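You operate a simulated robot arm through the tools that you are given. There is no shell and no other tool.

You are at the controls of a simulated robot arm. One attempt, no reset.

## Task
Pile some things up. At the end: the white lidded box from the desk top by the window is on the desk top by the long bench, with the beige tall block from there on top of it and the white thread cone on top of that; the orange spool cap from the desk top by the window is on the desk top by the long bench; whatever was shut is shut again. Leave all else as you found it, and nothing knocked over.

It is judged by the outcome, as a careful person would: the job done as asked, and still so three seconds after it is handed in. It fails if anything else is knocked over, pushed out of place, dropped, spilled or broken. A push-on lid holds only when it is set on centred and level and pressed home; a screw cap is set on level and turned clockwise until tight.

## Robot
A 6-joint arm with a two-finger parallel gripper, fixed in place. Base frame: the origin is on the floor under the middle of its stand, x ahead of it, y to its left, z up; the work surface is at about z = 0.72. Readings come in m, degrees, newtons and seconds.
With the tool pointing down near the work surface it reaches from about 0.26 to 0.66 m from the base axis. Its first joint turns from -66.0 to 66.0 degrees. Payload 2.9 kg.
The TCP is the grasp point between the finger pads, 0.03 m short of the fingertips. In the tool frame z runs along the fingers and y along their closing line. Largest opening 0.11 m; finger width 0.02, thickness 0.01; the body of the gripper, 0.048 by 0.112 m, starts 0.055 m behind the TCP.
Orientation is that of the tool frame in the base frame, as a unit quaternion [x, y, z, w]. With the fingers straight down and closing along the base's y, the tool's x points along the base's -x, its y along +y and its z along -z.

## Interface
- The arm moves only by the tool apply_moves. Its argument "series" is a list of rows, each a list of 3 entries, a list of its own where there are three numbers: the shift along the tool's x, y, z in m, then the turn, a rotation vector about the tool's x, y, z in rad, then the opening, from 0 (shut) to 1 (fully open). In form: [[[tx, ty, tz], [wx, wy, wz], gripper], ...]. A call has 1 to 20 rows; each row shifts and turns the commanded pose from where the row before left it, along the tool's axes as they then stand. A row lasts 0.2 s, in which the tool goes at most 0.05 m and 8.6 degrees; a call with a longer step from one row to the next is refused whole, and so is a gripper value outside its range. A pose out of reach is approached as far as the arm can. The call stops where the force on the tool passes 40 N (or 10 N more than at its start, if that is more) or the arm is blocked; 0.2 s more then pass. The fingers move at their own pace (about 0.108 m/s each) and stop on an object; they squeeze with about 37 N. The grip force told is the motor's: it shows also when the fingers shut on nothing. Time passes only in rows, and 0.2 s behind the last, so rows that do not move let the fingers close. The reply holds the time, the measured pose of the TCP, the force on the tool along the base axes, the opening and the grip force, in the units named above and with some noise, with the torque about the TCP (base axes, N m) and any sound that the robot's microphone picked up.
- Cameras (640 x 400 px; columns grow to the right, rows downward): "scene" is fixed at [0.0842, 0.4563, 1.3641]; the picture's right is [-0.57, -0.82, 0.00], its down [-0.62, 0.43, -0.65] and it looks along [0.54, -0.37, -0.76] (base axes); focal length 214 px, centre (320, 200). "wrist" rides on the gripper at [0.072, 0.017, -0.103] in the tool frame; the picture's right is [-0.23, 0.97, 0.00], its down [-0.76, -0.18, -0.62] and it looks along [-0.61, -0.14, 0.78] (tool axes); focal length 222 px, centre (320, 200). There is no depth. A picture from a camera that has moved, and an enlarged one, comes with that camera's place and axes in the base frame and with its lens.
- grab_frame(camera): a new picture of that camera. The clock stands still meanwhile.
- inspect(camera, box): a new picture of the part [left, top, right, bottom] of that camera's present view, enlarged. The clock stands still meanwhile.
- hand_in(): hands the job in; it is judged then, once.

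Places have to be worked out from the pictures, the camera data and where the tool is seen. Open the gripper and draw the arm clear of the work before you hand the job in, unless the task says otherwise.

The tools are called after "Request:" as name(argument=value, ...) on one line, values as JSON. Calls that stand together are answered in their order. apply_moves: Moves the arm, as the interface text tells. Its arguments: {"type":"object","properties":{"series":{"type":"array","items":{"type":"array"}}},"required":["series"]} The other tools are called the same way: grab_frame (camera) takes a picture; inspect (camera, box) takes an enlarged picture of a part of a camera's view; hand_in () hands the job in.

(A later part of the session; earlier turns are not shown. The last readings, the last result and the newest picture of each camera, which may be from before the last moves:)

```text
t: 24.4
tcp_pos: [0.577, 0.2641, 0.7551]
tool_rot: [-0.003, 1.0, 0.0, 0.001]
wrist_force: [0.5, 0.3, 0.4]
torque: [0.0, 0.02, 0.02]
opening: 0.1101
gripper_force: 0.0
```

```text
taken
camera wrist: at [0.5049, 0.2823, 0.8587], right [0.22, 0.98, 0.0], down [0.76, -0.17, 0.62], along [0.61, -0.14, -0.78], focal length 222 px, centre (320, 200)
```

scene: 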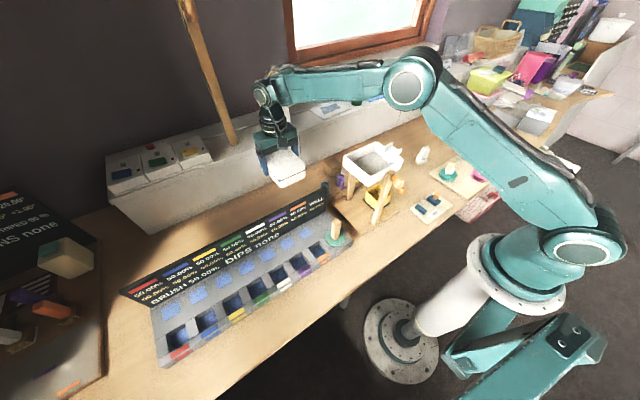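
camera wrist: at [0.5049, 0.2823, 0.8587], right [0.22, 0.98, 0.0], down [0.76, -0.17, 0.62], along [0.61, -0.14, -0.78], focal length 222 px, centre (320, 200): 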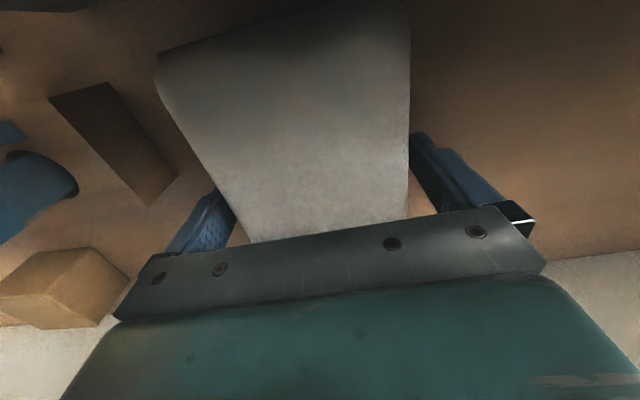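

Released cleanly. I rise straight up and look at the box and its surroundings.

Request:
apply_moves(series=[[[0, 0, -0.015], [0, 0, 0], 1], [[0, 0, -0.03], [0, 0, 0], 1], [[0, 0, -0.045], [0, 0, 0], 1], [[0, 0, -0.045], [0, 0, 0], 1], [[0, 0, -0.045], [0, 0, 0], 1], [[0, 0, -0.045], [0, 0, 0], 1], [[0, 0, -0.045], [0, 0, 0], 1], [[0, 0, -0.03], [0, 0, 0], 1]])

Request:
grab_frame(camera="wrist")

Request:
grab_frame(camera="scene")

```text
t: 26.2
tcp_pos: [0.5784, 0.2644, 1.0558]
tool_rot: [-0.002, 1.0, 0.0, 0.001]
wrist_force: [-0.1, 0.4, 0.1]
torque: [0.0, 0.03, 0.03]
opening: 0.1102
gripper_force: 0.1
```

```text
taken
camera wrist: at [0.5055, 0.282, 1.1584], right [0.22, 0.98, 0.0], down [0.76, -0.17, 0.62], along [0.61, -0.14, -0.78], focal length 222 px, centre (320, 200)
```

wrist: 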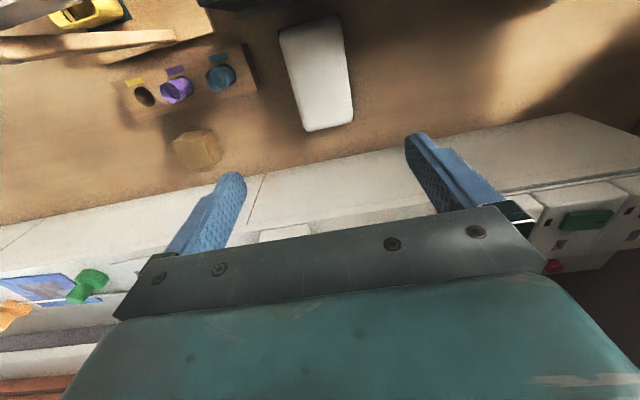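

```text
taken
```

scene: 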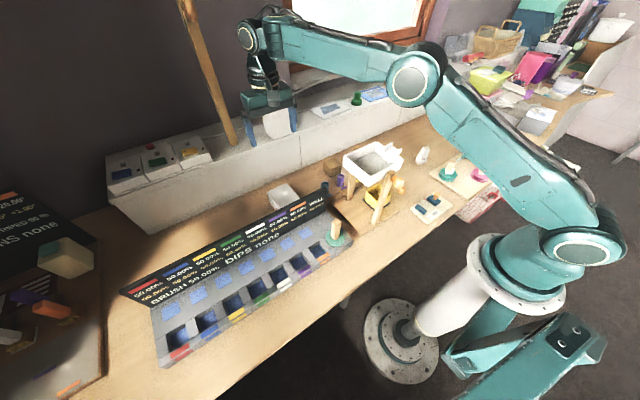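

I zoom in on the placed box to verify its lid.

Request:
inspect(camera="scene", box=[250, 160, 330, 230])

Request:
inspect(camera="wrist", box=[250, 0, 380, 150])

```text
5.71 times, centred on (290, 195) of scene
camera zoom: at [0.0842, 0.4563, 1.3641], right [-0.57, -0.82, 0.0], down [-0.62, 0.43, -0.65], along [0.54, -0.37, -0.76], focal length 1226 px, centre (491, 229)
```

zoom: 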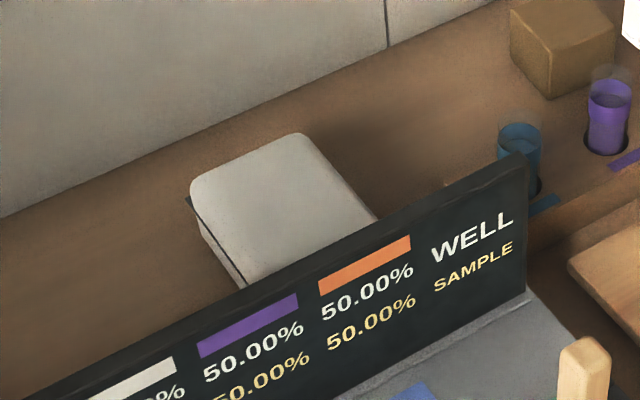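

```text
2.67 times, centred on (315, 75) of wrist
camera zoom: at [0.5055, 0.282, 1.1584], right [0.22, 0.98, 0.0], down [0.76, -0.17, 0.62], along [0.61, -0.14, -0.78], focal length 592 px, centre (333, 533)
```

zoom: 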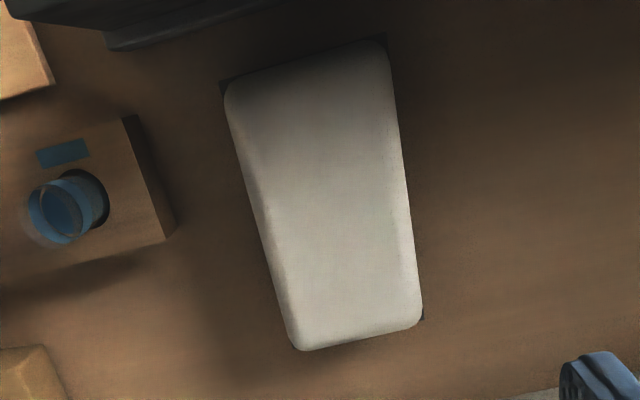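

The box sits shut and level at about (0.579,0.266). Now for the orange cap: I go back along the far side at height, then over to about (0.39,-0.16).

Request:
apply_moves(series=[[[0, -0.042, 0], [0, 0, 0], 1], [[0, -0.042, 0], [0, 0, 0], 1], [[0, -0.042, 0], [0, 0, 0], 1], [[0, -0.042, 0], [0, 0, 0], 1], [[0, -0.042, 0], [0, 0, 0], 1], [[0, -0.042, 0], [0, 0, 0], 1], [[0, -0.042, 0], [0, 0, 0], 1], [[0, -0.042, 0], [0, 0, 0], 1], [[0, -0.042, 0], [0, 0, 0], 1], [[0, -0.044, 0], [0, 0, 0], 1], [[0.038, 0, 0], [0, 0, 0], 1], [[0.038, 0, 0], [0, 0, 0], 1], [[0.038, 0, 0], [0, 0, 0], 1], [[0.038, 0, 0], [0, 0, 0], 1], [[0.038, 0, 0], [0, 0, 0], 1]])

Request:
grab_frame(camera="wrist")

Request:
grab_frame(camera="scene")

```text
t: 29.4
tcp_pos: [0.3898, -0.1583, 1.0489]
tool_rot: [-0.003, 1.0, 0.001, 0.0]
wrist_force: [-0.3, 0.6, 0.1]
torque: [0.02, -0.04, -0.03]
opening: 0.11
gripper_force: 0.0
```

```text
taken
camera wrist: at [0.3179, -0.1398, 1.152], right [0.22, 0.98, 0.0], down [0.76, -0.17, 0.62], along [0.61, -0.14, -0.78], focal length 222 px, centre (320, 200)
```

wrist: 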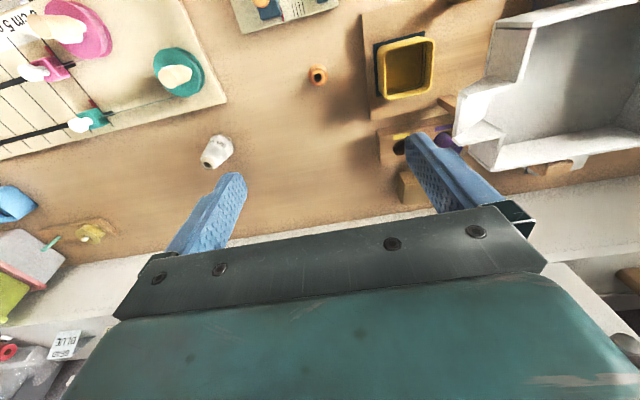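

```text
taken
```

scene: 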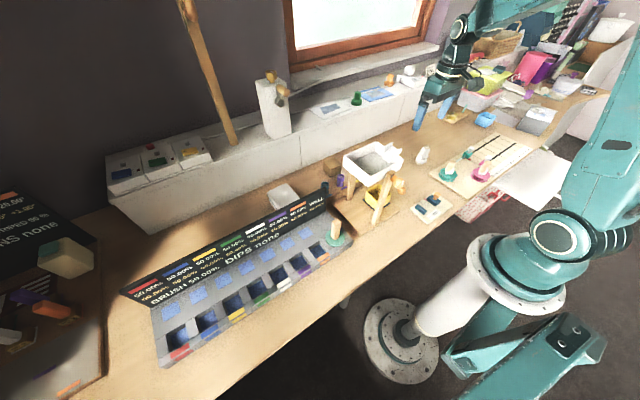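

Request:
inspect(camera="wrist", box=[285, 50, 345, 100])

Request:
inspect(camera="scene", box=[380, 170, 430, 205])

Request:
inspect(camera="wrist", box=[180, 0, 500, 200])

```text
8.00 times, centred on (315, 75) of wrist
camera zoom: at [0.3179, -0.1398, 1.152], right [0.22, 0.98, 0.0], down [0.76, -0.17, 0.62], along [0.61, -0.14, -0.78], focal length 1777 px, centre (360, 1200)
```

zoom: 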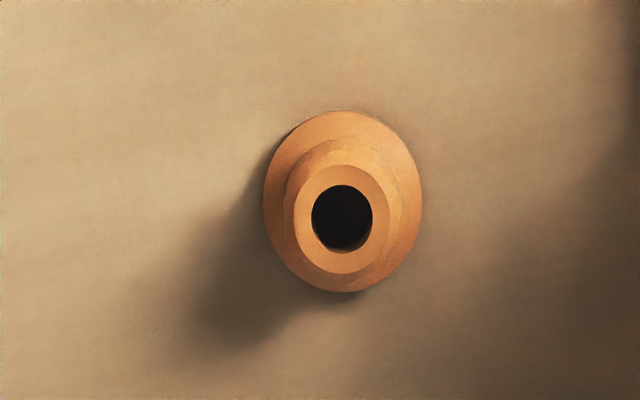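

```text
11.43 times, centred on (405, 188) of scene
camera zoom: at [0.0842, 0.4563, 1.3641], right [-0.57, -0.82, 0.0], down [-0.62, 0.43, -0.65], along [0.54, -0.37, -0.76], focal length 2451 px, centre (-651, 343)
```

zoom: 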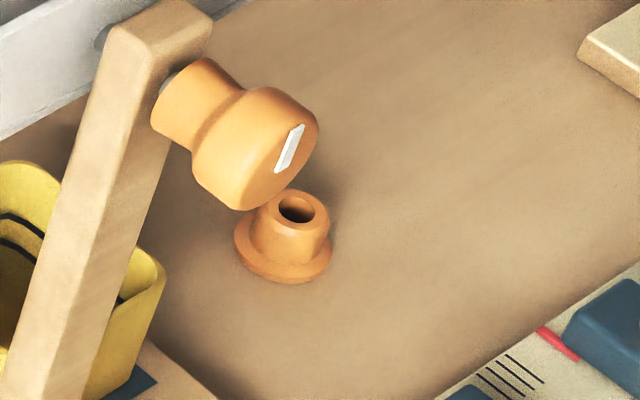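

```text
2.00 times, centred on (340, 100) of wrist
camera zoom: at [0.3179, -0.1398, 1.152], right [0.22, 0.98, 0.0], down [0.76, -0.17, 0.62], along [0.61, -0.14, -0.78], focal length 444 px, centre (280, 400)
```

zoom: 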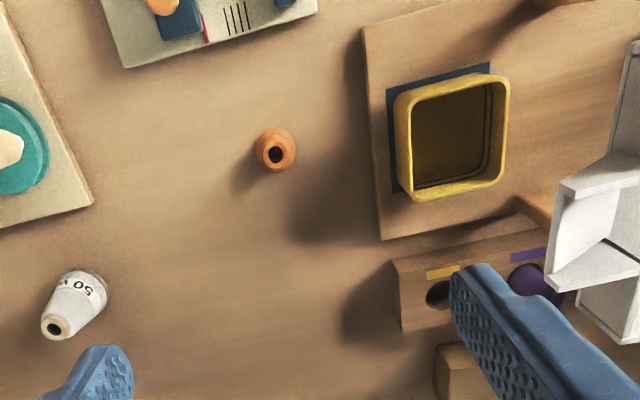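

The cap is a small flanged spool: flange about 34 mm, neck about 23 mm, some 25 mm tall, centred near (0.3865,-0.1605). I narrow the fingers and descend to just above it for a check.

Request:
apply_moves(series=[[[0.003, -0.002, 0.03], [0, 0, 0], 0.8], [[0, 0, 0.045], [0, 0, 0], 0.6], [[0, 0, 0.045], [0, 0, 0], 0.6], [[0, 0, 0.045], [0, 0, 0], 0.6], [[0, 0, 0.045], [0, 0, 0], 0.6], [[0, 0, 0.03], [0, 0, 0], 0.6]])

Request:
grab_frame(camera="wrist")

Request:
inspect(camera="scene", box=[350, 100, 450, 220])

```text
t: 30.8
tcp_pos: [0.3876, -0.1592, 0.8163]
tool_rot: [-0.003, 1.0, 0.0, 0.001]
wrist_force: [0.6, -0.6, -0.6]
torque: [-0.05, -0.03, 0.03]
opening: 0.0659
gripper_force: 0.1
```

```text
taken
camera wrist: at [0.3156, -0.1417, 0.919], right [0.22, 0.98, 0.0], down [0.76, -0.17, 0.62], along [0.61, -0.14, -0.78], focal length 222 px, centre (320, 200)
```

wrist: 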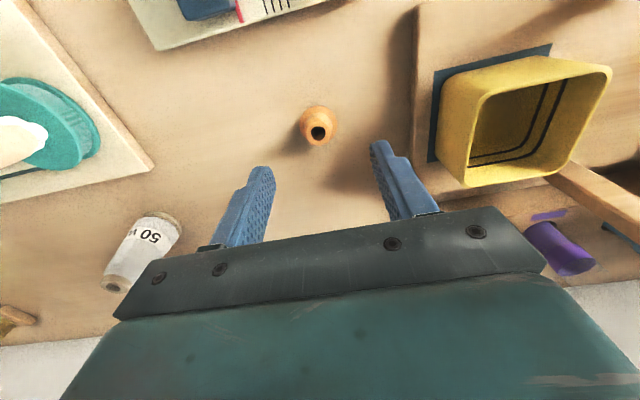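

```text
3.33 times, centred on (400, 160) of scene
camera zoom: at [0.0842, 0.4563, 1.3641], right [-0.57, -0.82, 0.0], down [-0.62, 0.43, -0.65], along [0.54, -0.37, -0.76], focal length 715 px, centre (53, 333)
```

zoom: 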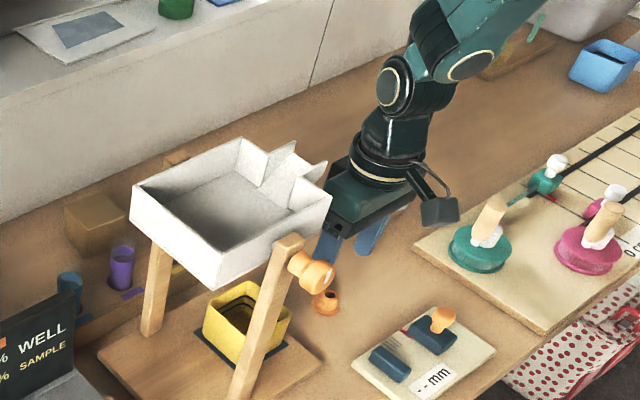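

I zoom to measure the cap against the fingers.

Request:
inspect(camera="wrist", box=[280, 90, 360, 160])

```text
5.71 times, centred on (320, 125) of wrist
camera zoom: at [0.3156, -0.1417, 0.919], right [0.22, 0.98, 0.0], down [0.76, -0.17, 0.62], along [0.61, -0.14, -0.78], focal length 1269 px, centre (320, 629)
```

zoom: 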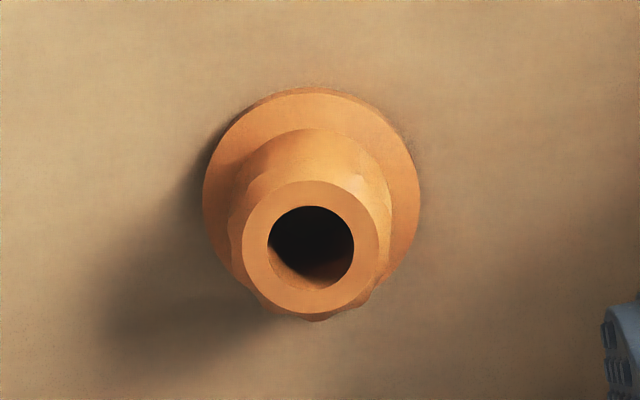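

The cap centre is at about (0.385,-0.159) with its top near z=0.745. I go down to TCP z about 0.759 so the tips sit just above the flange, then close.

Request:
apply_moves(series=[[[0.002, 0, 0.02], [0, 0, 0], 0.6], [[0, 0, 0.02], [0, 0, 0], 0.6], [[0, 0, 0.013], [0, 0, 0], 0.6], [[0, 0, 0.004], [0, 0, 0], 0.6], [[0, 0, 0], [0, 0, 0], 0.6]])

Request:
grab_frame(camera="wrist")

Request:
inspect(camera="scene", box=[380, 150, 440, 205])

```text
t: 32.0
tcp_pos: [0.3838, -0.1611, 0.7584]
tool_rot: [-0.003, 1.0, -0.001, -0.001]
wrist_force: [-0.2, -0.1, 0.3]
torque: [0.02, 0.02, -0.02]
opening: 0.0661
gripper_force: 0.0
```

```text
taken
camera wrist: at [0.3126, -0.1431, 0.8612], right [0.22, 0.98, 0.0], down [0.76, -0.17, 0.62], along [0.61, -0.14, -0.78], focal length 222 px, centre (320, 200)
```

wrist: 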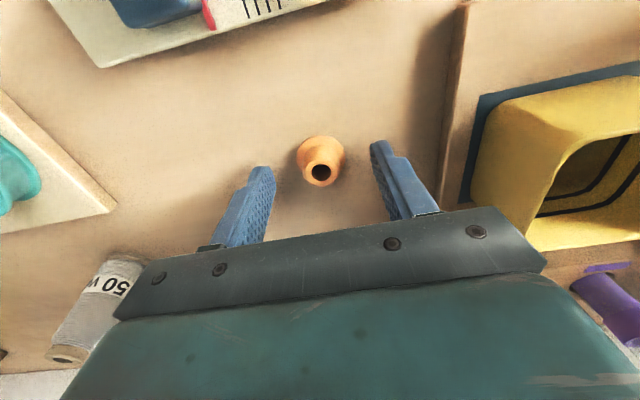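

```text
7.27 times, centred on (410, 178) of scene
camera zoom: at [0.0842, 0.4563, 1.3641], right [-0.57, -0.82, 0.0], down [-0.62, 0.43, -0.65], along [0.54, -0.37, -0.76], focal length 1560 px, centre (-334, 364)
```

zoom: 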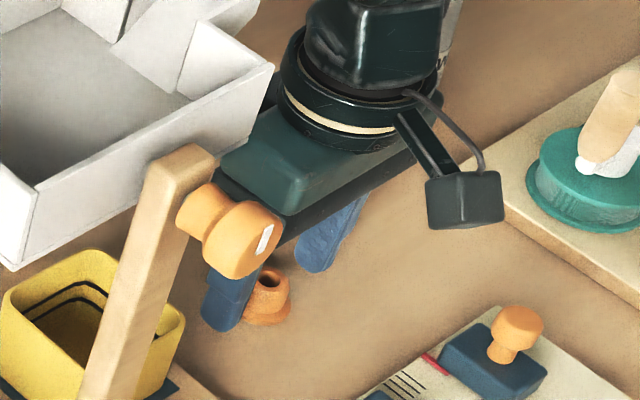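

The cap is centred between the fingertips. I close on the neck.

Request:
apply_moves(series=[[[0, 0, 0], [0, 0, 0], 0.35], [[0, 0, 0], [0, 0, 0], 0.2], [[0, 0, 0], [0, 0, 0], 0.1], [[0, 0, 0], [0, 0, 0], 0.1]])

Request:
grab_frame(camera="wrist")

```text
t: 33.0
tcp_pos: [0.3842, -0.1617, 0.7577]
tool_rot: [-0.002, 1.0, 0.0, 0.002]
wrist_force: [0.8, -0.3, 0.8]
torque: [0.01, -0.05, -0.03]
opening: 0.0269
gripper_force: 36.9
```

```text
taken
camera wrist: at [0.3126, -0.143, 0.8614], right [0.22, 0.98, 0.0], down [0.76, -0.17, 0.62], along [0.61, -0.14, -0.78], focal length 222 px, centre (320, 200)
```

wrist: 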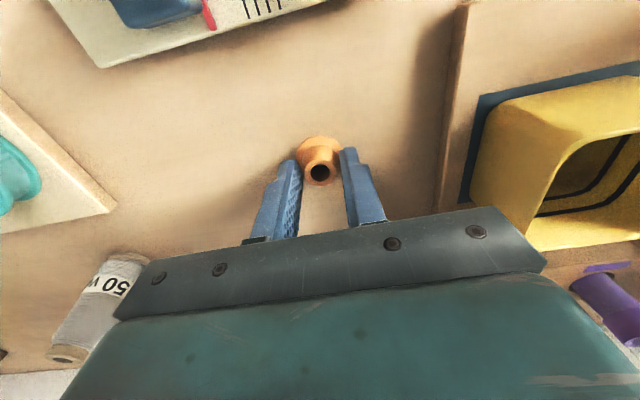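

Gripped at 27 mm. I check the grip closely before lifting.

Request:
inspect(camera="wrist", box=[270, 120, 370, 200])

```text
5.00 times, centred on (320, 160) of wrist
camera zoom: at [0.3126, -0.143, 0.8614], right [0.22, 0.98, 0.0], down [0.76, -0.17, 0.62], along [0.61, -0.14, -0.78], focal length 1111 px, centre (320, 400)
```

zoom: 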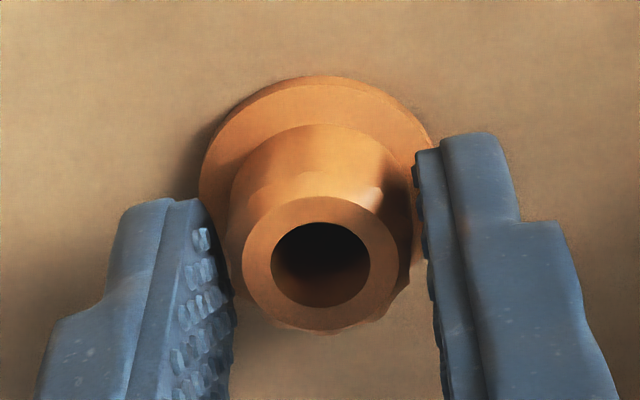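

The pads hold the neck symmetrically. I lift gently and verify.

Request:
apply_moves(series=[[[0, 0, -0.005], [0, 0, 0], 0.1], [[0, 0, -0.01], [0, 0, 0], 0.1], [[0, 0, -0.02], [0, 0, 0], 0.1], [[0, 0, -0.03], [0, 0, 0], 0.1], [[0, 0, 0], [0, 0, 0], 0.1]])

Request:
inspect(camera="wrist", box=[240, 80, 400, 220])

Request:
inspect(camera="scene", box=[380, 130, 440, 205])

```text
t: 34.2
tcp_pos: [0.3817, -0.1606, 0.8236]
tool_rot: [-0.002, 1.0, 0.0, 0.0]
wrist_force: [-0.4, -0.6, -0.2]
torque: [-0.03, 0.02, -0.01]
opening: 0.0269
gripper_force: 36.4
```

```text
2.86 times, centred on (320, 150) of wrist
camera zoom: at [0.3096, -0.143, 0.9268], right [0.22, 0.98, 0.0], down [0.76, -0.17, 0.62], along [0.61, -0.14, -0.78], focal length 635 px, centre (320, 343)
```

zoom: 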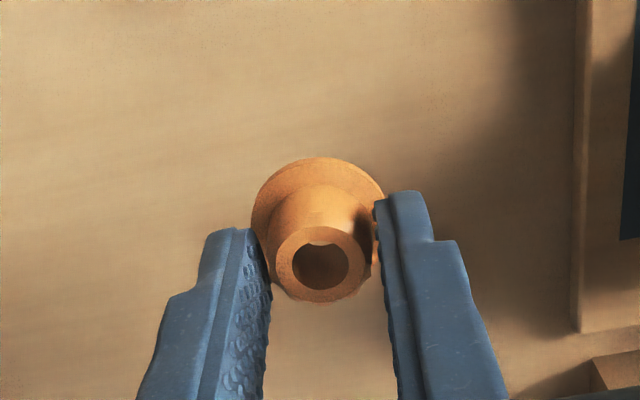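

```text
5.33 times, centred on (410, 168) of scene
camera zoom: at [0.0842, 0.4563, 1.3641], right [-0.57, -0.82, 0.0], down [-0.62, 0.43, -0.65], along [0.54, -0.37, -0.76], focal length 1144 px, centre (-160, 373)
```

zoom: 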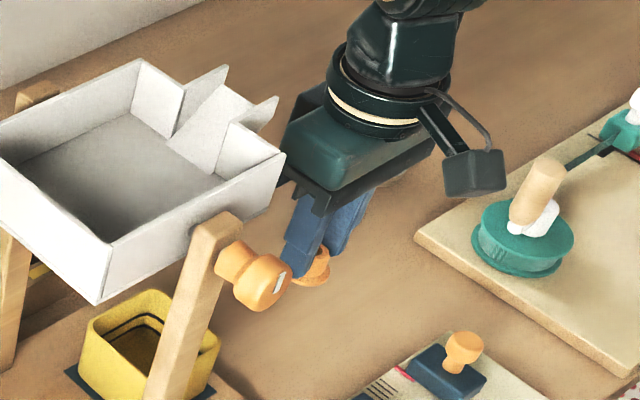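

The cap is held firmly upright. I raise it, go forward and across behind the stand at height.

Request:
apply_moves(series=[[[0, 0, -0.045], [0, 0, 0], 0.1], [[0, 0, -0.045], [0, 0, 0], 0.1], [[0, 0, -0.045], [0, 0, 0], 0.1], [[0, 0, -0.045], [0, 0, 0], 0.1], [[0, 0, -0.045], [0, 0, 0], 0.1], [[-0.041, 0, 0], [0, 0, 0], 0.1], [[-0.041, 0, 0], [0, 0, 0], 0.1], [[-0.041, 0, 0], [0, 0, 0], 0.1], [[-0.041, 0, 0], [0, 0, 0], 0.1], [[0, 0.042, 0], [0, 0, 0], 0.1], [[0, 0.042, 0], [0, 0, 0], 0.1], [[0, 0.042, 0], [0, 0, 0], 0.1], [[0, 0.042, 0], [0, 0, 0], 0.1], [[0, 0.042, 0], [0, 0, 0], 0.1], [[0, 0.042, 0], [0, 0, 0], 0.1], [[0, 0.042, 0], [0, 0, 0], 0.1], [[0, 0.042, 0], [0, 0, 0], 0.1], [[0, 0.042, 0], [0, 0, 0], 0.1], [[0, 0.042, 0], [0, 0, 0], 0.1]])

Request:
grab_frame(camera="wrist")

```text
t: 38.2
tcp_pos: [0.5454, 0.2624, 1.049]
tool_rot: [-0.003, 1.0, 0.0, 0.001]
wrist_force: [0.0, 0.9, -0.2]
torque: [-0.01, 0.01, -0.01]
opening: 0.0267
gripper_force: 36.8
```

```text
taken
camera wrist: at [0.4731, 0.2794, 1.1525], right [0.22, 0.97, 0.0], down [0.76, -0.17, 0.62], along [0.61, -0.14, -0.78], focal length 222 px, centre (320, 200)
```

wrist: 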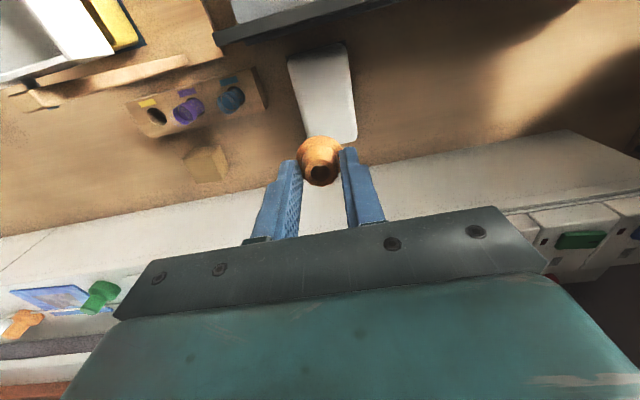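

Now the last 8 cm to y about 0.344, then a quarter turn so the fingers open along x, away from the box.

Request:
apply_moves(series=[[[0, 0.041, 0], [0, 0, 0], 0.1], [[0, 0.041, 0], [0, 0, 0], 0.1], [[0, 0, 0], [0, 0, -0.1428], 0.1], [[0, 0, 0], [0, 0, -0.1428], 0.1], [[0, 0, 0], [0, 0, -0.1428], 0.1], [[0, 0, 0], [0, 0, -0.1428], 0.1], [[0, 0, 0], [0, 0, -0.1428], 0.1], [[0, 0, 0], [0, 0, -0.1428], 0.1], [[0, 0, 0], [0, 0, -0.1428], 0.1], [[0, 0, 0], [0, 0, -0.1428], 0.1], [[0, 0, 0], [0, 0, -0.1428], 0.1], [[0, 0, 0], [0, 0, -0.1428], 0.1], [[0, 0, 0], [0, 0, -0.1428], 0.1]])

Request:
grab_frame(camera="wrist")

Request:
grab_frame(camera="scene")

```text
t: 41.0
tcp_pos: [0.545, 0.3424, 1.048]
tool_rot: [0.71, -0.705, 0.0, 0.0]
wrist_force: [0.3, -0.7, -0.2]
torque: [0.01, 0.0, -0.01]
opening: 0.0263
gripper_force: 36.9
```

```text
taken
camera wrist: at [0.5294, 0.2712, 1.1511], right [-0.98, 0.22, 0.0], down [0.17, 0.76, 0.62], along [0.14, 0.61, -0.78], focal length 222 px, centre (320, 200)
```

wrist: 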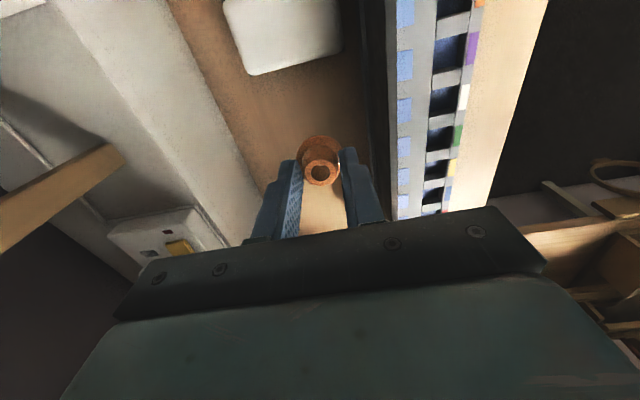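

```text
taken
```

scene: 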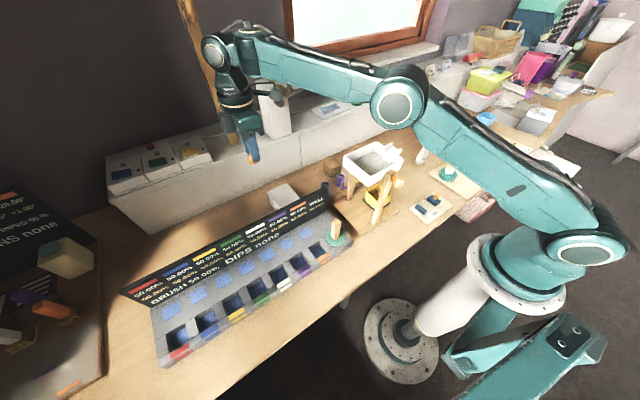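

The spot under the cap is free: box edge behind, panel to the side. I lower toward the desk in steps and check the clearance.

Request:
apply_moves(series=[[[0, 0, 0.03], [0, 0, 0], 0.1], [[0, 0, 0.045], [0, 0, 0], 0.1], [[0, 0, 0.045], [0, 0, 0], 0.1], [[0, 0, 0.045], [0, 0, 0], 0.1], [[0, 0, 0.045], [0, 0, 0], 0.1], [[0, 0, 0.03], [0, 0, 0], 0.1], [[0, 0, 0.01], [0, 0, 0], 0.1]])

Request:
grab_frame(camera="wrist")

Request:
inspect(camera="scene", box=[200, 60, 400, 220])

```text
t: 42.6
tcp_pos: [0.5723, 0.3589, 0.8335]
tool_rot: [0.709, -0.705, -0.008, 0.004]
wrist_force: [0.4, -0.3, -0.1]
torque: [0.01, -0.03, 0.04]
opening: 0.026
gripper_force: 37.0
out of reach, approached as far as the arm can: row 5, 6, 7
```

```text
taken
camera wrist: at [0.5579, 0.2877, 0.9371], right [-0.97, 0.22, 0.02], down [0.18, 0.76, 0.63], along [0.13, 0.61, -0.78], focal length 222 px, centre (320, 200)
```

wrist: 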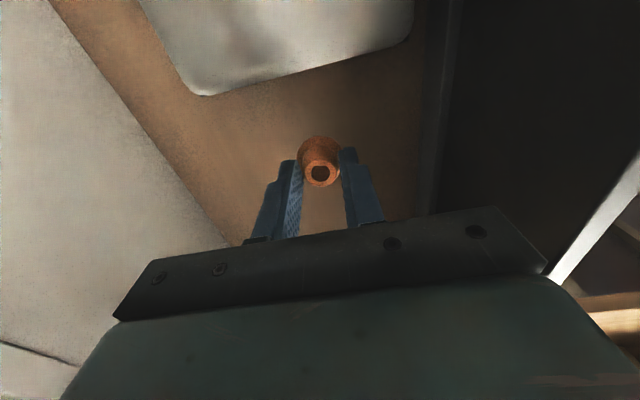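

```text
2.50 times, centred on (300, 140) of scene
camera zoom: at [0.0842, 0.4563, 1.3641], right [-0.57, -0.82, 0.0], down [-0.62, 0.43, -0.65], along [0.54, -0.37, -0.76], focal length 536 px, centre (370, 350)
```

zoom: 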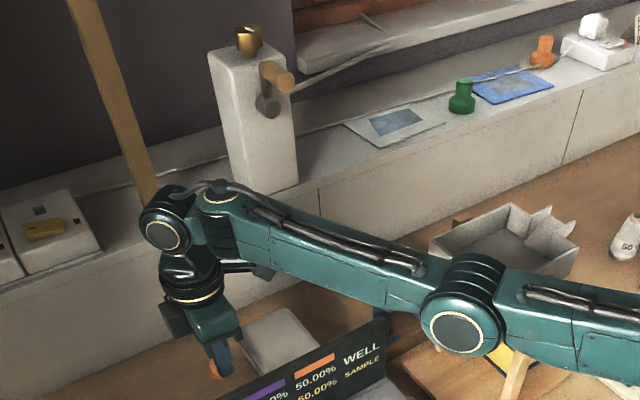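

The arm stretched out nearly straight and stalled 3 cm too far out; nothing was touched. I back up to the last good height and draw inwards to get the elbow bent again.

Request:
apply_moves(series=[[[0, 0, -0.03], [0, 0, 0], 0.1], [[0, 0, -0.03], [0, 0, 0], 0.1], [[0, 0, -0.03], [0, 0, 0], 0.1]])

```text
t: 43.4
tcp_pos: [0.5689, 0.3577, 0.9213]
tool_rot: [0.709, -0.705, 0.0, 0.0]
wrist_force: [-0.3, 0.9, -1.1]
torque: [-0.04, -0.02, 0.01]
opening: 0.0259
gripper_force: 37.3
```

The command now follows the actual pose. I draw in and lift, turn back to yaw 0, and will instead set the cap on the near side of the box, between the rack end and the box at about (0.60,0.185), where reach and clearance are better.

Request:
apply_moves(series=[[[0.01, 0.015, -0.02], [0, 0, 0], 0.1], [[0.01, 0.015, -0.03], [0, 0, 0], 0.1], [[0.01, 0.01, -0.04], [0, 0, 0], 0.1], [[0.01, 0.01, -0.04], [0, 0, 0], 0.1], [[0, 0, 0], [0, 0, 0.1428], 0.1], [[0, 0, 0], [0, 0, 0.1428], 0.1], [[0, 0, 0], [0, 0, 0.1428], 0.1], [[0, 0, 0], [0, 0, 0.1428], 0.1], [[0, 0, 0], [0, 0, 0.1428], 0.1], [[0, 0, 0], [0, 0, 0.1428], 0.1], [[0, 0, 0], [0, 0, 0.1428], 0.1], [[0, 0, 0], [0, 0, 0.1428], 0.1], [[0, 0, 0], [0, 0, 0.1428], 0.1], [[0, 0, 0], [0, 0, 0.1428], 0.1], [[0, 0, 0], [0, 0, 0.1428], 0.1]])

Request:
grab_frame(camera="scene")

Request:
grab_frame(camera="wrist")

```text
t: 46.6
tcp_pos: [0.5211, 0.3189, 1.0546]
tool_rot: [-0.002, 1.0, 0.0, -0.001]
wrist_force: [-0.3, -0.2, -0.4]
torque: [-0.03, -0.02, 0.03]
opening: 0.0246
gripper_force: 37.0
```

```text
taken
```

scene: 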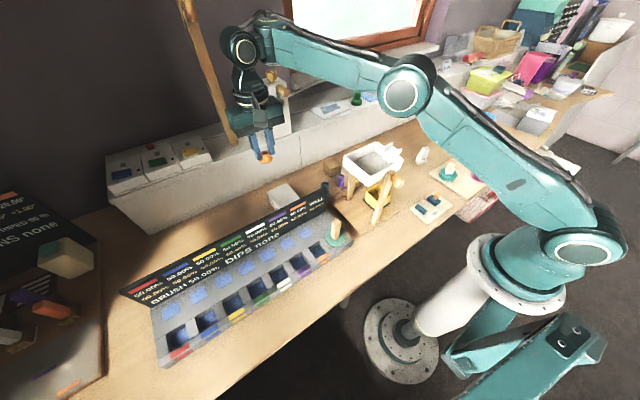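

```text
taken
camera wrist: at [0.4489, 0.3366, 1.1574], right [0.22, 0.97, 0.0], down [0.76, -0.18, 0.62], along [0.61, -0.14, -0.78], focal length 222 px, centre (320, 200)
```

wrist: 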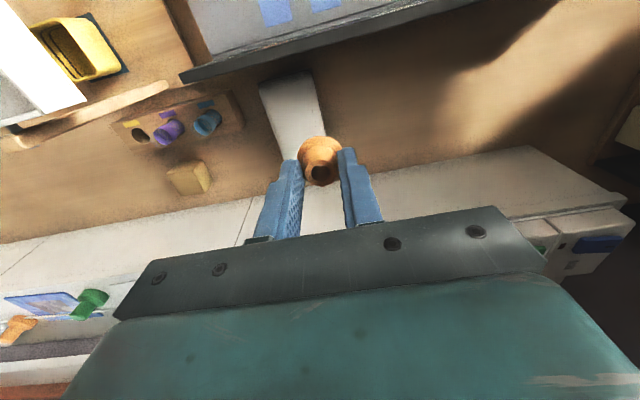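

The opening has crept from 26.9 to 24.6 mm, so the cap may be slipping in the grip. I look closely.

Request:
inspect(camera="wrist", box=[270, 120, 370, 200])

Request:
inspect(camera="scene", box=[240, 125, 290, 170])

```text
5.00 times, centred on (320, 160) of wrist
camera zoom: at [0.4489, 0.3366, 1.1574], right [0.22, 0.97, 0.0], down [0.76, -0.18, 0.62], along [0.61, -0.14, -0.78], focal length 1111 px, centre (320, 400)
```

zoom: 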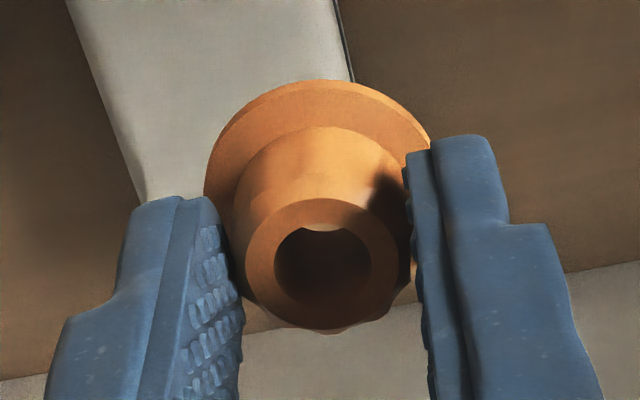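

```text
8.89 times, centred on (265, 148) of scene
camera zoom: at [0.0842, 0.4563, 1.3641], right [-0.57, -0.82, 0.0], down [-0.62, 0.43, -0.65], along [0.54, -0.37, -0.76], focal length 1906 px, centre (809, 667)
```

zoom: 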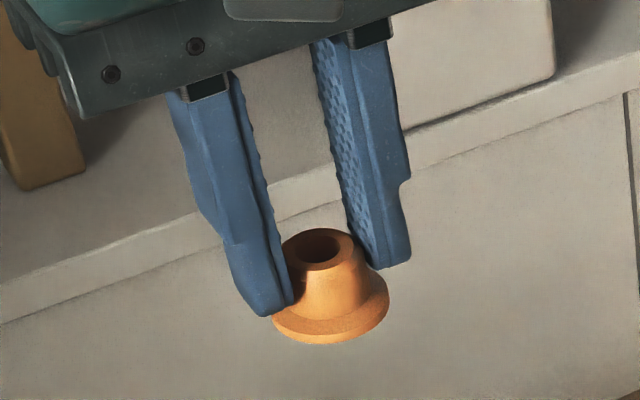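

The neck is conical, and the cap has crept down about 2 mm; I'd better set it down soon. I go directly to above (0.60,0.185) and down to about z=0.795 in one go.

Request:
apply_moves(series=[[[-0.0198, -0.0335, 0.02], [0, 0, 0], 0.05], [[-0.0198, -0.0335, 0.02], [0, 0, 0], 0.05], [[-0.0198, -0.0335, 0.02], [0, 0, 0], 0.05], [[-0.0198, -0.0335, 0.02], [0, 0, 0], 0.05], [[0, 0, 0.045], [0, 0, 0], 0.05], [[0, 0, 0.045], [0, 0, 0], 0.05], [[0, 0, 0.045], [0, 0, 0], 0.05], [[0, 0, 0.035], [0, 0, 0], 0.05]])

Request:
inspect(camera="wrist", box=[220, 60, 420, 220])

Request:
inspect(camera="scene", box=[230, 80, 430, 230])

```text
t: 48.4
tcp_pos: [0.6095, 0.1899, 0.8523]
tool_rot: [-0.002, 1.0, 0.002, -0.016]
wrist_force: [0.2, 0.5, -0.2]
torque: [0.01, -0.01, 0.0]
opening: 0.0243
gripper_force: 37.1
out of reach, approached as far as the arm can: row 7, 8
```

```text
2.50 times, centred on (320, 140) of wrist
camera zoom: at [0.5407, 0.2076, 0.9581], right [0.22, 0.97, 0.0], down [0.78, -0.18, 0.6], along [0.58, -0.14, -0.8], focal length 555 px, centre (320, 350)
```

zoom: 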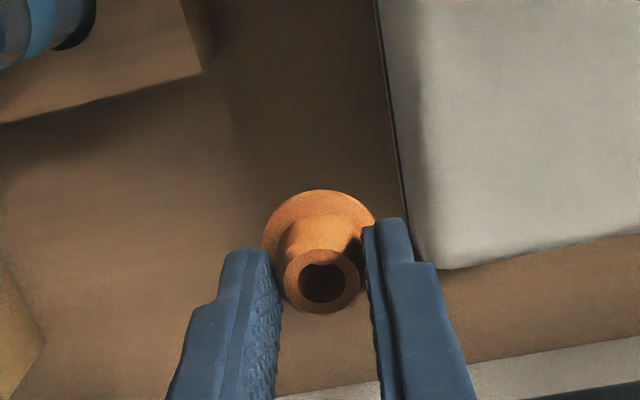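

```text
2.67 times, centred on (330, 155) of scene
camera zoom: at [0.0842, 0.4563, 1.3641], right [-0.57, -0.82, 0.0], down [-0.62, 0.43, -0.65], along [0.54, -0.37, -0.76], focal length 572 px, centre (293, 320)
```

zoom: 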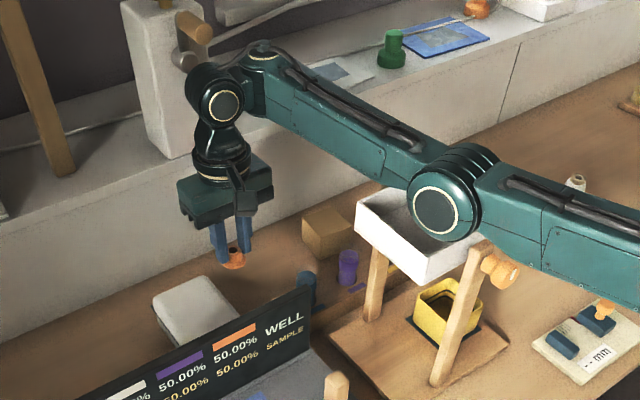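

The arm again stretched instead of going lower and stopped at z=0.852. The cap is still held well. I raise and retract to re-bend the elbow, then see.

Request:
apply_moves(series=[[[0, 0, -0.03], [0, 0, 0], 0.05], [[0.02, -0.002, -0.03], [0, 0, 0], 0.05], [[0.025, -0.002, -0.02], [0, 0, 0], 0.05]])

Request:
inspect(camera="scene", box=[230, 40, 430, 230])

```text
t: 49.2
tcp_pos: [0.5954, 0.1949, 0.9326]
tool_rot: [-0.002, 1.0, 0.0, 0.0]
wrist_force: [0.1, -0.7, -0.5]
torque: [0.0, -0.02, -0.01]
opening: 0.0243
gripper_force: 36.9
out of reach, approached as far as the arm can: row 2, 3
```

```text
2.11 times, centred on (330, 135) of scene
camera zoom: at [0.0842, 0.4563, 1.3641], right [-0.57, -0.82, 0.0], down [-0.62, 0.43, -0.65], along [0.54, -0.37, -0.76], focal length 452 px, centre (299, 337)
```

zoom: 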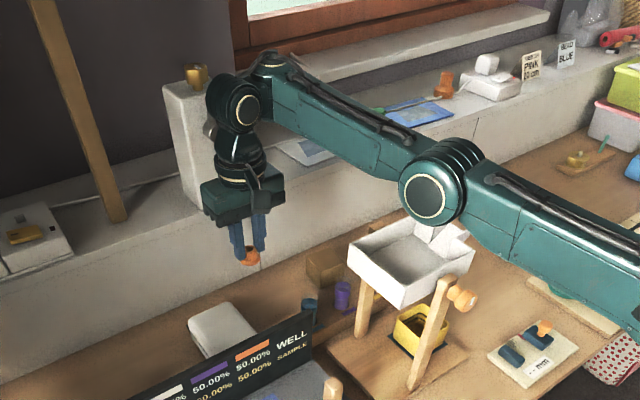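

Inward motion is refused, so the elbow has slipped just past straight; the arm came out of this before by rising first. I raise straight up now, slowly.

Request:
apply_moves(series=[[[0, 0, -0.025], [0, 0, 0], 0.05], [[0, 0, -0.03], [0, 0, 0], 0.05], [[0, 0, -0.03], [0, 0, 0], 0.05], [[0, 0, -0.03], [0, 0, 0], 0.05]])

Request:
inspect(camera="scene", box=[230, 0, 630, 290])

```text
t: 50.2
tcp_pos: [0.5969, 0.1965, 1.0524]
tool_rot: [-0.002, 1.0, 0.0, 0.0]
wrist_force: [-0.3, 0.1, -0.3]
torque: [-0.01, 0.03, 0.01]
opening: 0.0241
gripper_force: 37.6
```

```text
1.38 times, centred on (430, 145) of scene
camera zoom: at [0.0842, 0.4563, 1.3641], right [-0.57, -0.82, 0.0], down [-0.62, 0.43, -0.65], along [0.54, -0.37, -0.76], focal length 296 px, centre (168, 276)
```

zoom: 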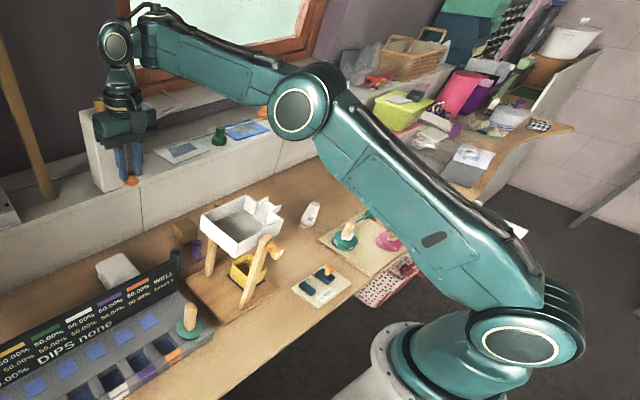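

Recovered: the elbow is bent up again at z=1.05. I now draw in to about (0.562,0.190), a shorter reach, and turn the wrist -90° so the fingers lie along x in the gap between rack and box and the camera sits over the box.

Request:
apply_moves(series=[[[0.018, -0.003, 0], [0, 0, 0], 0.05], [[0.017, -0.003, 0], [0, 0, 0], 0.05], [[0, 0, 0], [0, 0, 0.1428], 0.05], [[0, 0, 0], [0, 0, 0.1428], 0.05], [[0, 0, 0], [0, 0, 0.1428], 0.05], [[0, 0, 0], [0, 0, 0.1428], 0.05], [[0, 0, 0], [0, 0, 0.1428], 0.05], [[0, 0, 0], [0, 0, 0.1428], 0.05], [[0, 0, 0], [0, 0, 0.1428], 0.05], [[0, 0, 0], [0, 0, 0.1428], 0.05], [[0, 0, 0], [0, 0, 0.1428], 0.05], [[0, 0, 0], [0, 0, 0.1428], 0.05], [[0, 0, 0], [0, 0, 0.1428], 0.05]])

Request:
grab_frame(camera="wrist")

Request:
grab_frame(camera="scene")

```text
t: 53.0
tcp_pos: [0.5594, 0.1895, 1.0506]
tool_rot: [0.617, 0.787, -0.001, 0.0]
wrist_force: [0.0, 0.0, 0.5]
torque: [-0.03, 0.02, -0.02]
opening: 0.0239
gripper_force: 36.9
out of reach, approached as far as the arm can: row 12, 13
```

```text
taken
camera wrist: at [0.5608, 0.264, 1.1539], right [1.0, 0.01, 0.0], down [0.01, -0.78, 0.62], along [0.01, -0.62, -0.78], focal length 222 px, centre (320, 200)
```

wrist: 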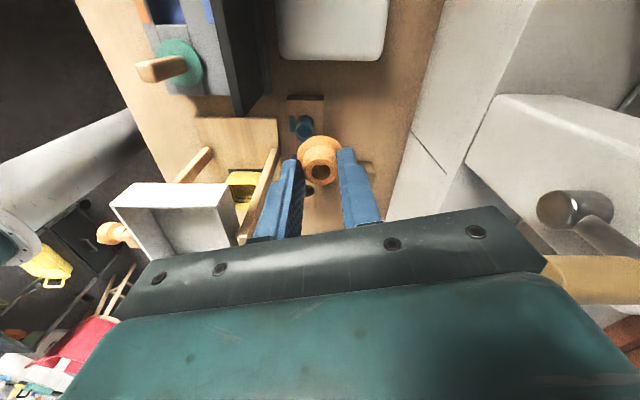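

```text
taken
```

scene: 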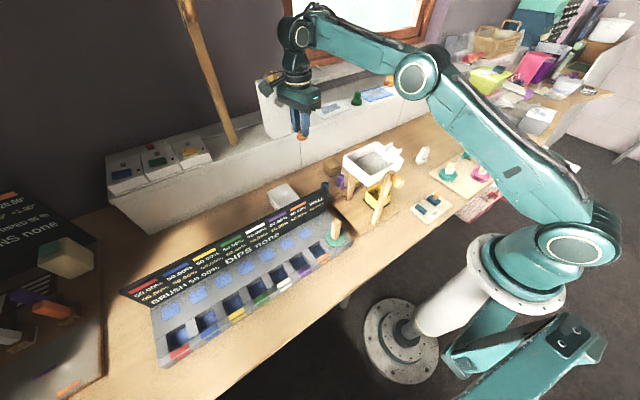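

Joint 6 stops at about yaw -76°, which is fine: the fingers lie nearly along x. The camera is over the box, the cap above the free gap at (0.559,0.19). I descend in smaller steps and watch.

Request:
apply_moves(series=[[[0, 0, 0.025], [0, 0, 0], 0.05], [[0, 0, 0.03], [0, 0, 0], 0.05], [[0, 0, 0.03], [0, 0, 0], 0.05], [[0, 0, 0.03], [0, 0, 0], 0.05], [[0, 0, 0.03], [0, 0, 0], 0.05]])

Request:
grab_frame(camera="wrist")

Request:
inspect(camera="scene", box=[230, 40, 630, 290])

```text
t: 54.2
tcp_pos: [0.5971, 0.1975, 0.9158]
tool_rot: [0.616, 0.787, -0.001, -0.001]
wrist_force: [1.5, -0.3, 0.1]
torque: [-0.02, -0.03, 0.01]
opening: 0.0233
gripper_force: 36.8
out of reach, approached as far as the arm can: row 1, 2, 3, 4, 5
```

```text
taken
camera wrist: at [0.5968, 0.2719, 1.019], right [1.0, 0.01, 0.0], down [0.01, -0.78, 0.62], along [0.01, -0.62, -0.78], focal length 222 px, centre (320, 200)
```

wrist: 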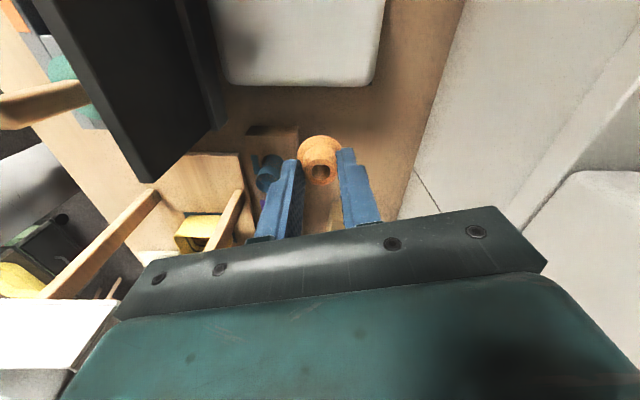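

```text
1.60 times, centred on (430, 165) of scene
camera zoom: at [0.0842, 0.4563, 1.3641], right [-0.57, -0.82, 0.0], down [-0.62, 0.43, -0.65], along [0.54, -0.37, -0.76], focal length 343 px, centre (144, 256)
```

zoom: 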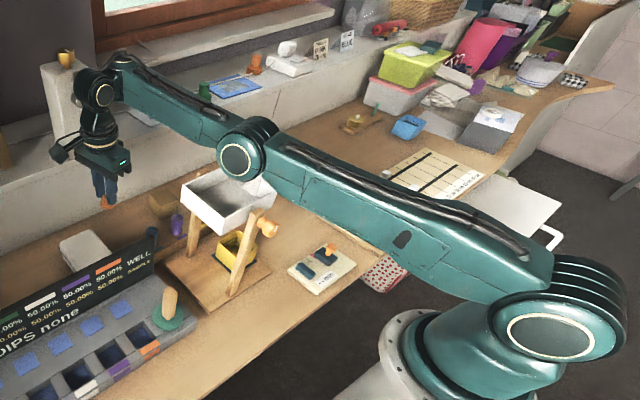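

The arm again drifts outward instead of down, as if the elbow were in an awkward branch since the yaw turns. I rise, turn back to yaw 0, and draw in to a short reach to reset the arm's posture before another try.

Request:
apply_moves(series=[[[0, 0, -0.03], [0, 0, 0], 0.05], [[0, 0, -0.04], [0, 0, -0.1428], 0.05], [[0, 0, -0.04], [0, 0, -0.1428], 0.05], [[0, 0, -0.04], [0, 0, -0.1428], 0.05], [[0, 0, 0], [0, 0, -0.1428], 0.05], [[0, 0, 0], [0, 0, -0.1428], 0.05], [[0, 0, 0], [0, 0, -0.1428], 0.05], [[0, 0, 0], [0, 0, -0.1428], 0.05], [[0, 0, 0], [0, 0, -0.1428], 0.05], [[0, 0, 0], [0, 0, -0.1428], 0.05]])

Request:
grab_frame(camera="scene")

```text
t: 56.4
tcp_pos: [0.5971, 0.1966, 1.0669]
tool_rot: [0.019, 1.0, -0.002, -0.001]
wrist_force: [0.1, 0.3, 0.2]
torque: [0.01, 0.01, 0.0]
opening: 0.023
gripper_force: 37.3
```

```text
taken
```

scene: 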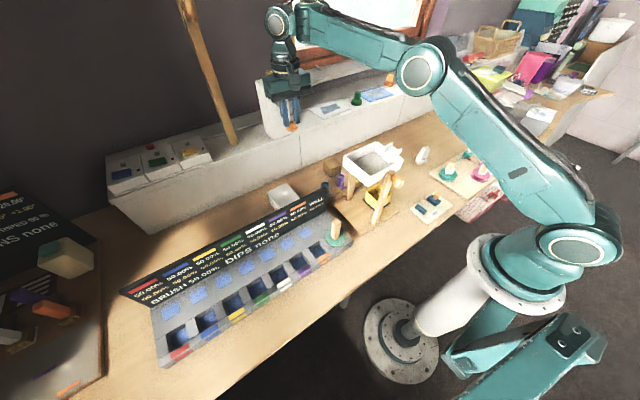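

Yaw is back near 0 at z=1.067. Now I test drawing inward in small steps.

Request:
apply_moves(series=[[[0.02, 0, 0], [0, 0, 0], 0.05], [[0.025, 0, 0], [0, 0, 0], 0.05], [[0.025, 0, 0], [0, 0, 0], 0.05], [[0.025, 0, 0], [0, 0, 0], 0.05]])

Request:
grab_frame(camera="scene")

```text
t: 57.4
tcp_pos: [0.5313, 0.2101, 1.0858]
tool_rot: [0.023, 1.0, -0.001, -0.002]
wrist_force: [0.3, 0.2, 0.6]
torque: [-0.03, -0.02, -0.01]
opening: 0.0227
gripper_force: 37.2
out of reach, approached as far as the arm can: row 3, 4
```

```text
taken
```

scene: 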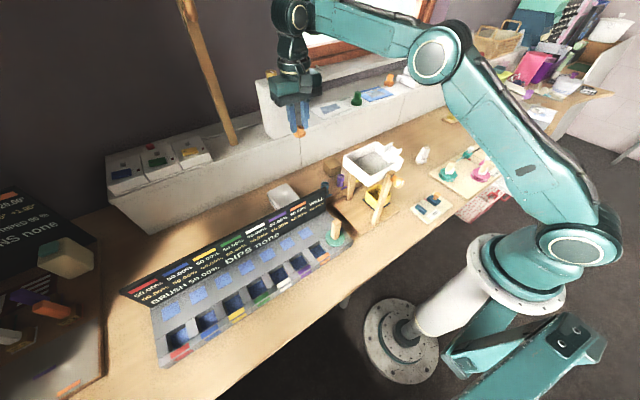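

Even drawing inward is limited now, always with the forearm about level. I inspect the arm's shoulder and wrist to understand its posture.

Request:
inspect(camera="scene", box=[400, 0, 640, 280])

Request:
inspect(camera="scene", box=[240, 0, 480, 160])

```text
1.43 times, centred on (520, 140) of scene
camera zoom: at [0.0842, 0.4563, 1.3641], right [-0.57, -0.82, 0.0], down [-0.62, 0.43, -0.65], along [0.54, -0.37, -0.76], focal length 306 px, centre (34, 286)
```

zoom: 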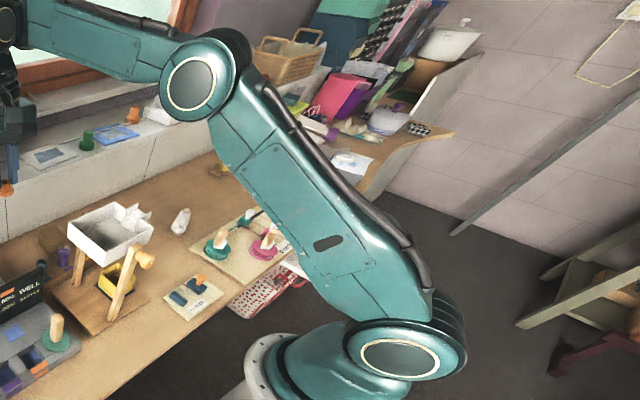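

```text
2.50 times, centred on (360, 80) of scene
camera zoom: at [0.0842, 0.4563, 1.3641], right [-0.57, -0.82, 0.0], down [-0.62, 0.43, -0.65], along [0.54, -0.37, -0.76], focal length 536 px, centre (220, 500)
```

zoom: 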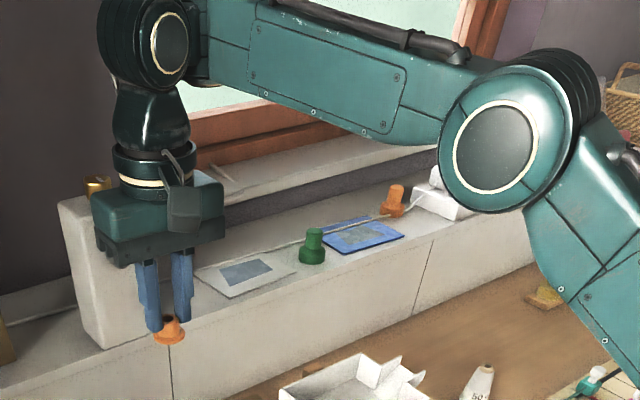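

The posture is odd (wrist housing looks mirrored compared with earlier). I'll carry the cap back across at this height towards the right side, where the arm was well-behaved, and try drawing in there.

Request:
apply_moves(series=[[[-0.02, -0.03, 0], [0, 0, 0], 0.05], [[0, -0.04, 0], [0, 0, 0], 0.05], [[0, -0.04, 0], [0, 0, 0], 0.05], [[0, -0.04, 0], [0, 0, 0], 0.05], [[0, -0.04, 0], [0, 0, 0], 0.05], [[0, -0.04, 0], [0, 0, 0], 0.05], [[0, -0.04, 0], [0, 0, 0], 0.05], [[0, -0.04, 0], [0, 0, 0], 0.05]])

Request:
inspect(camera="scene", box=[300, 0, 640, 280])

```text
t: 59.2
tcp_pos: [0.5583, -0.0937, 1.0986]
tool_rot: [0.02, 1.0, 0.001, -0.001]
wrist_force: [0.7, -0.5, 0.1]
torque: [0.03, -0.01, -0.02]
opening: 0.0224
gripper_force: 36.9
out of reach, approached as far as the arm can: row 2, 3, 4, 5
```

```text
1.43 times, centred on (470, 140) of scene
camera zoom: at [0.0842, 0.4563, 1.3641], right [-0.57, -0.82, 0.0], down [-0.62, 0.43, -0.65], along [0.54, -0.37, -0.76], focal length 306 px, centre (106, 286)
```

zoom: 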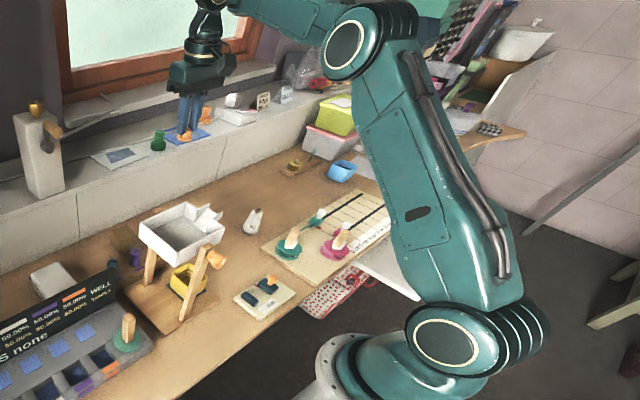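

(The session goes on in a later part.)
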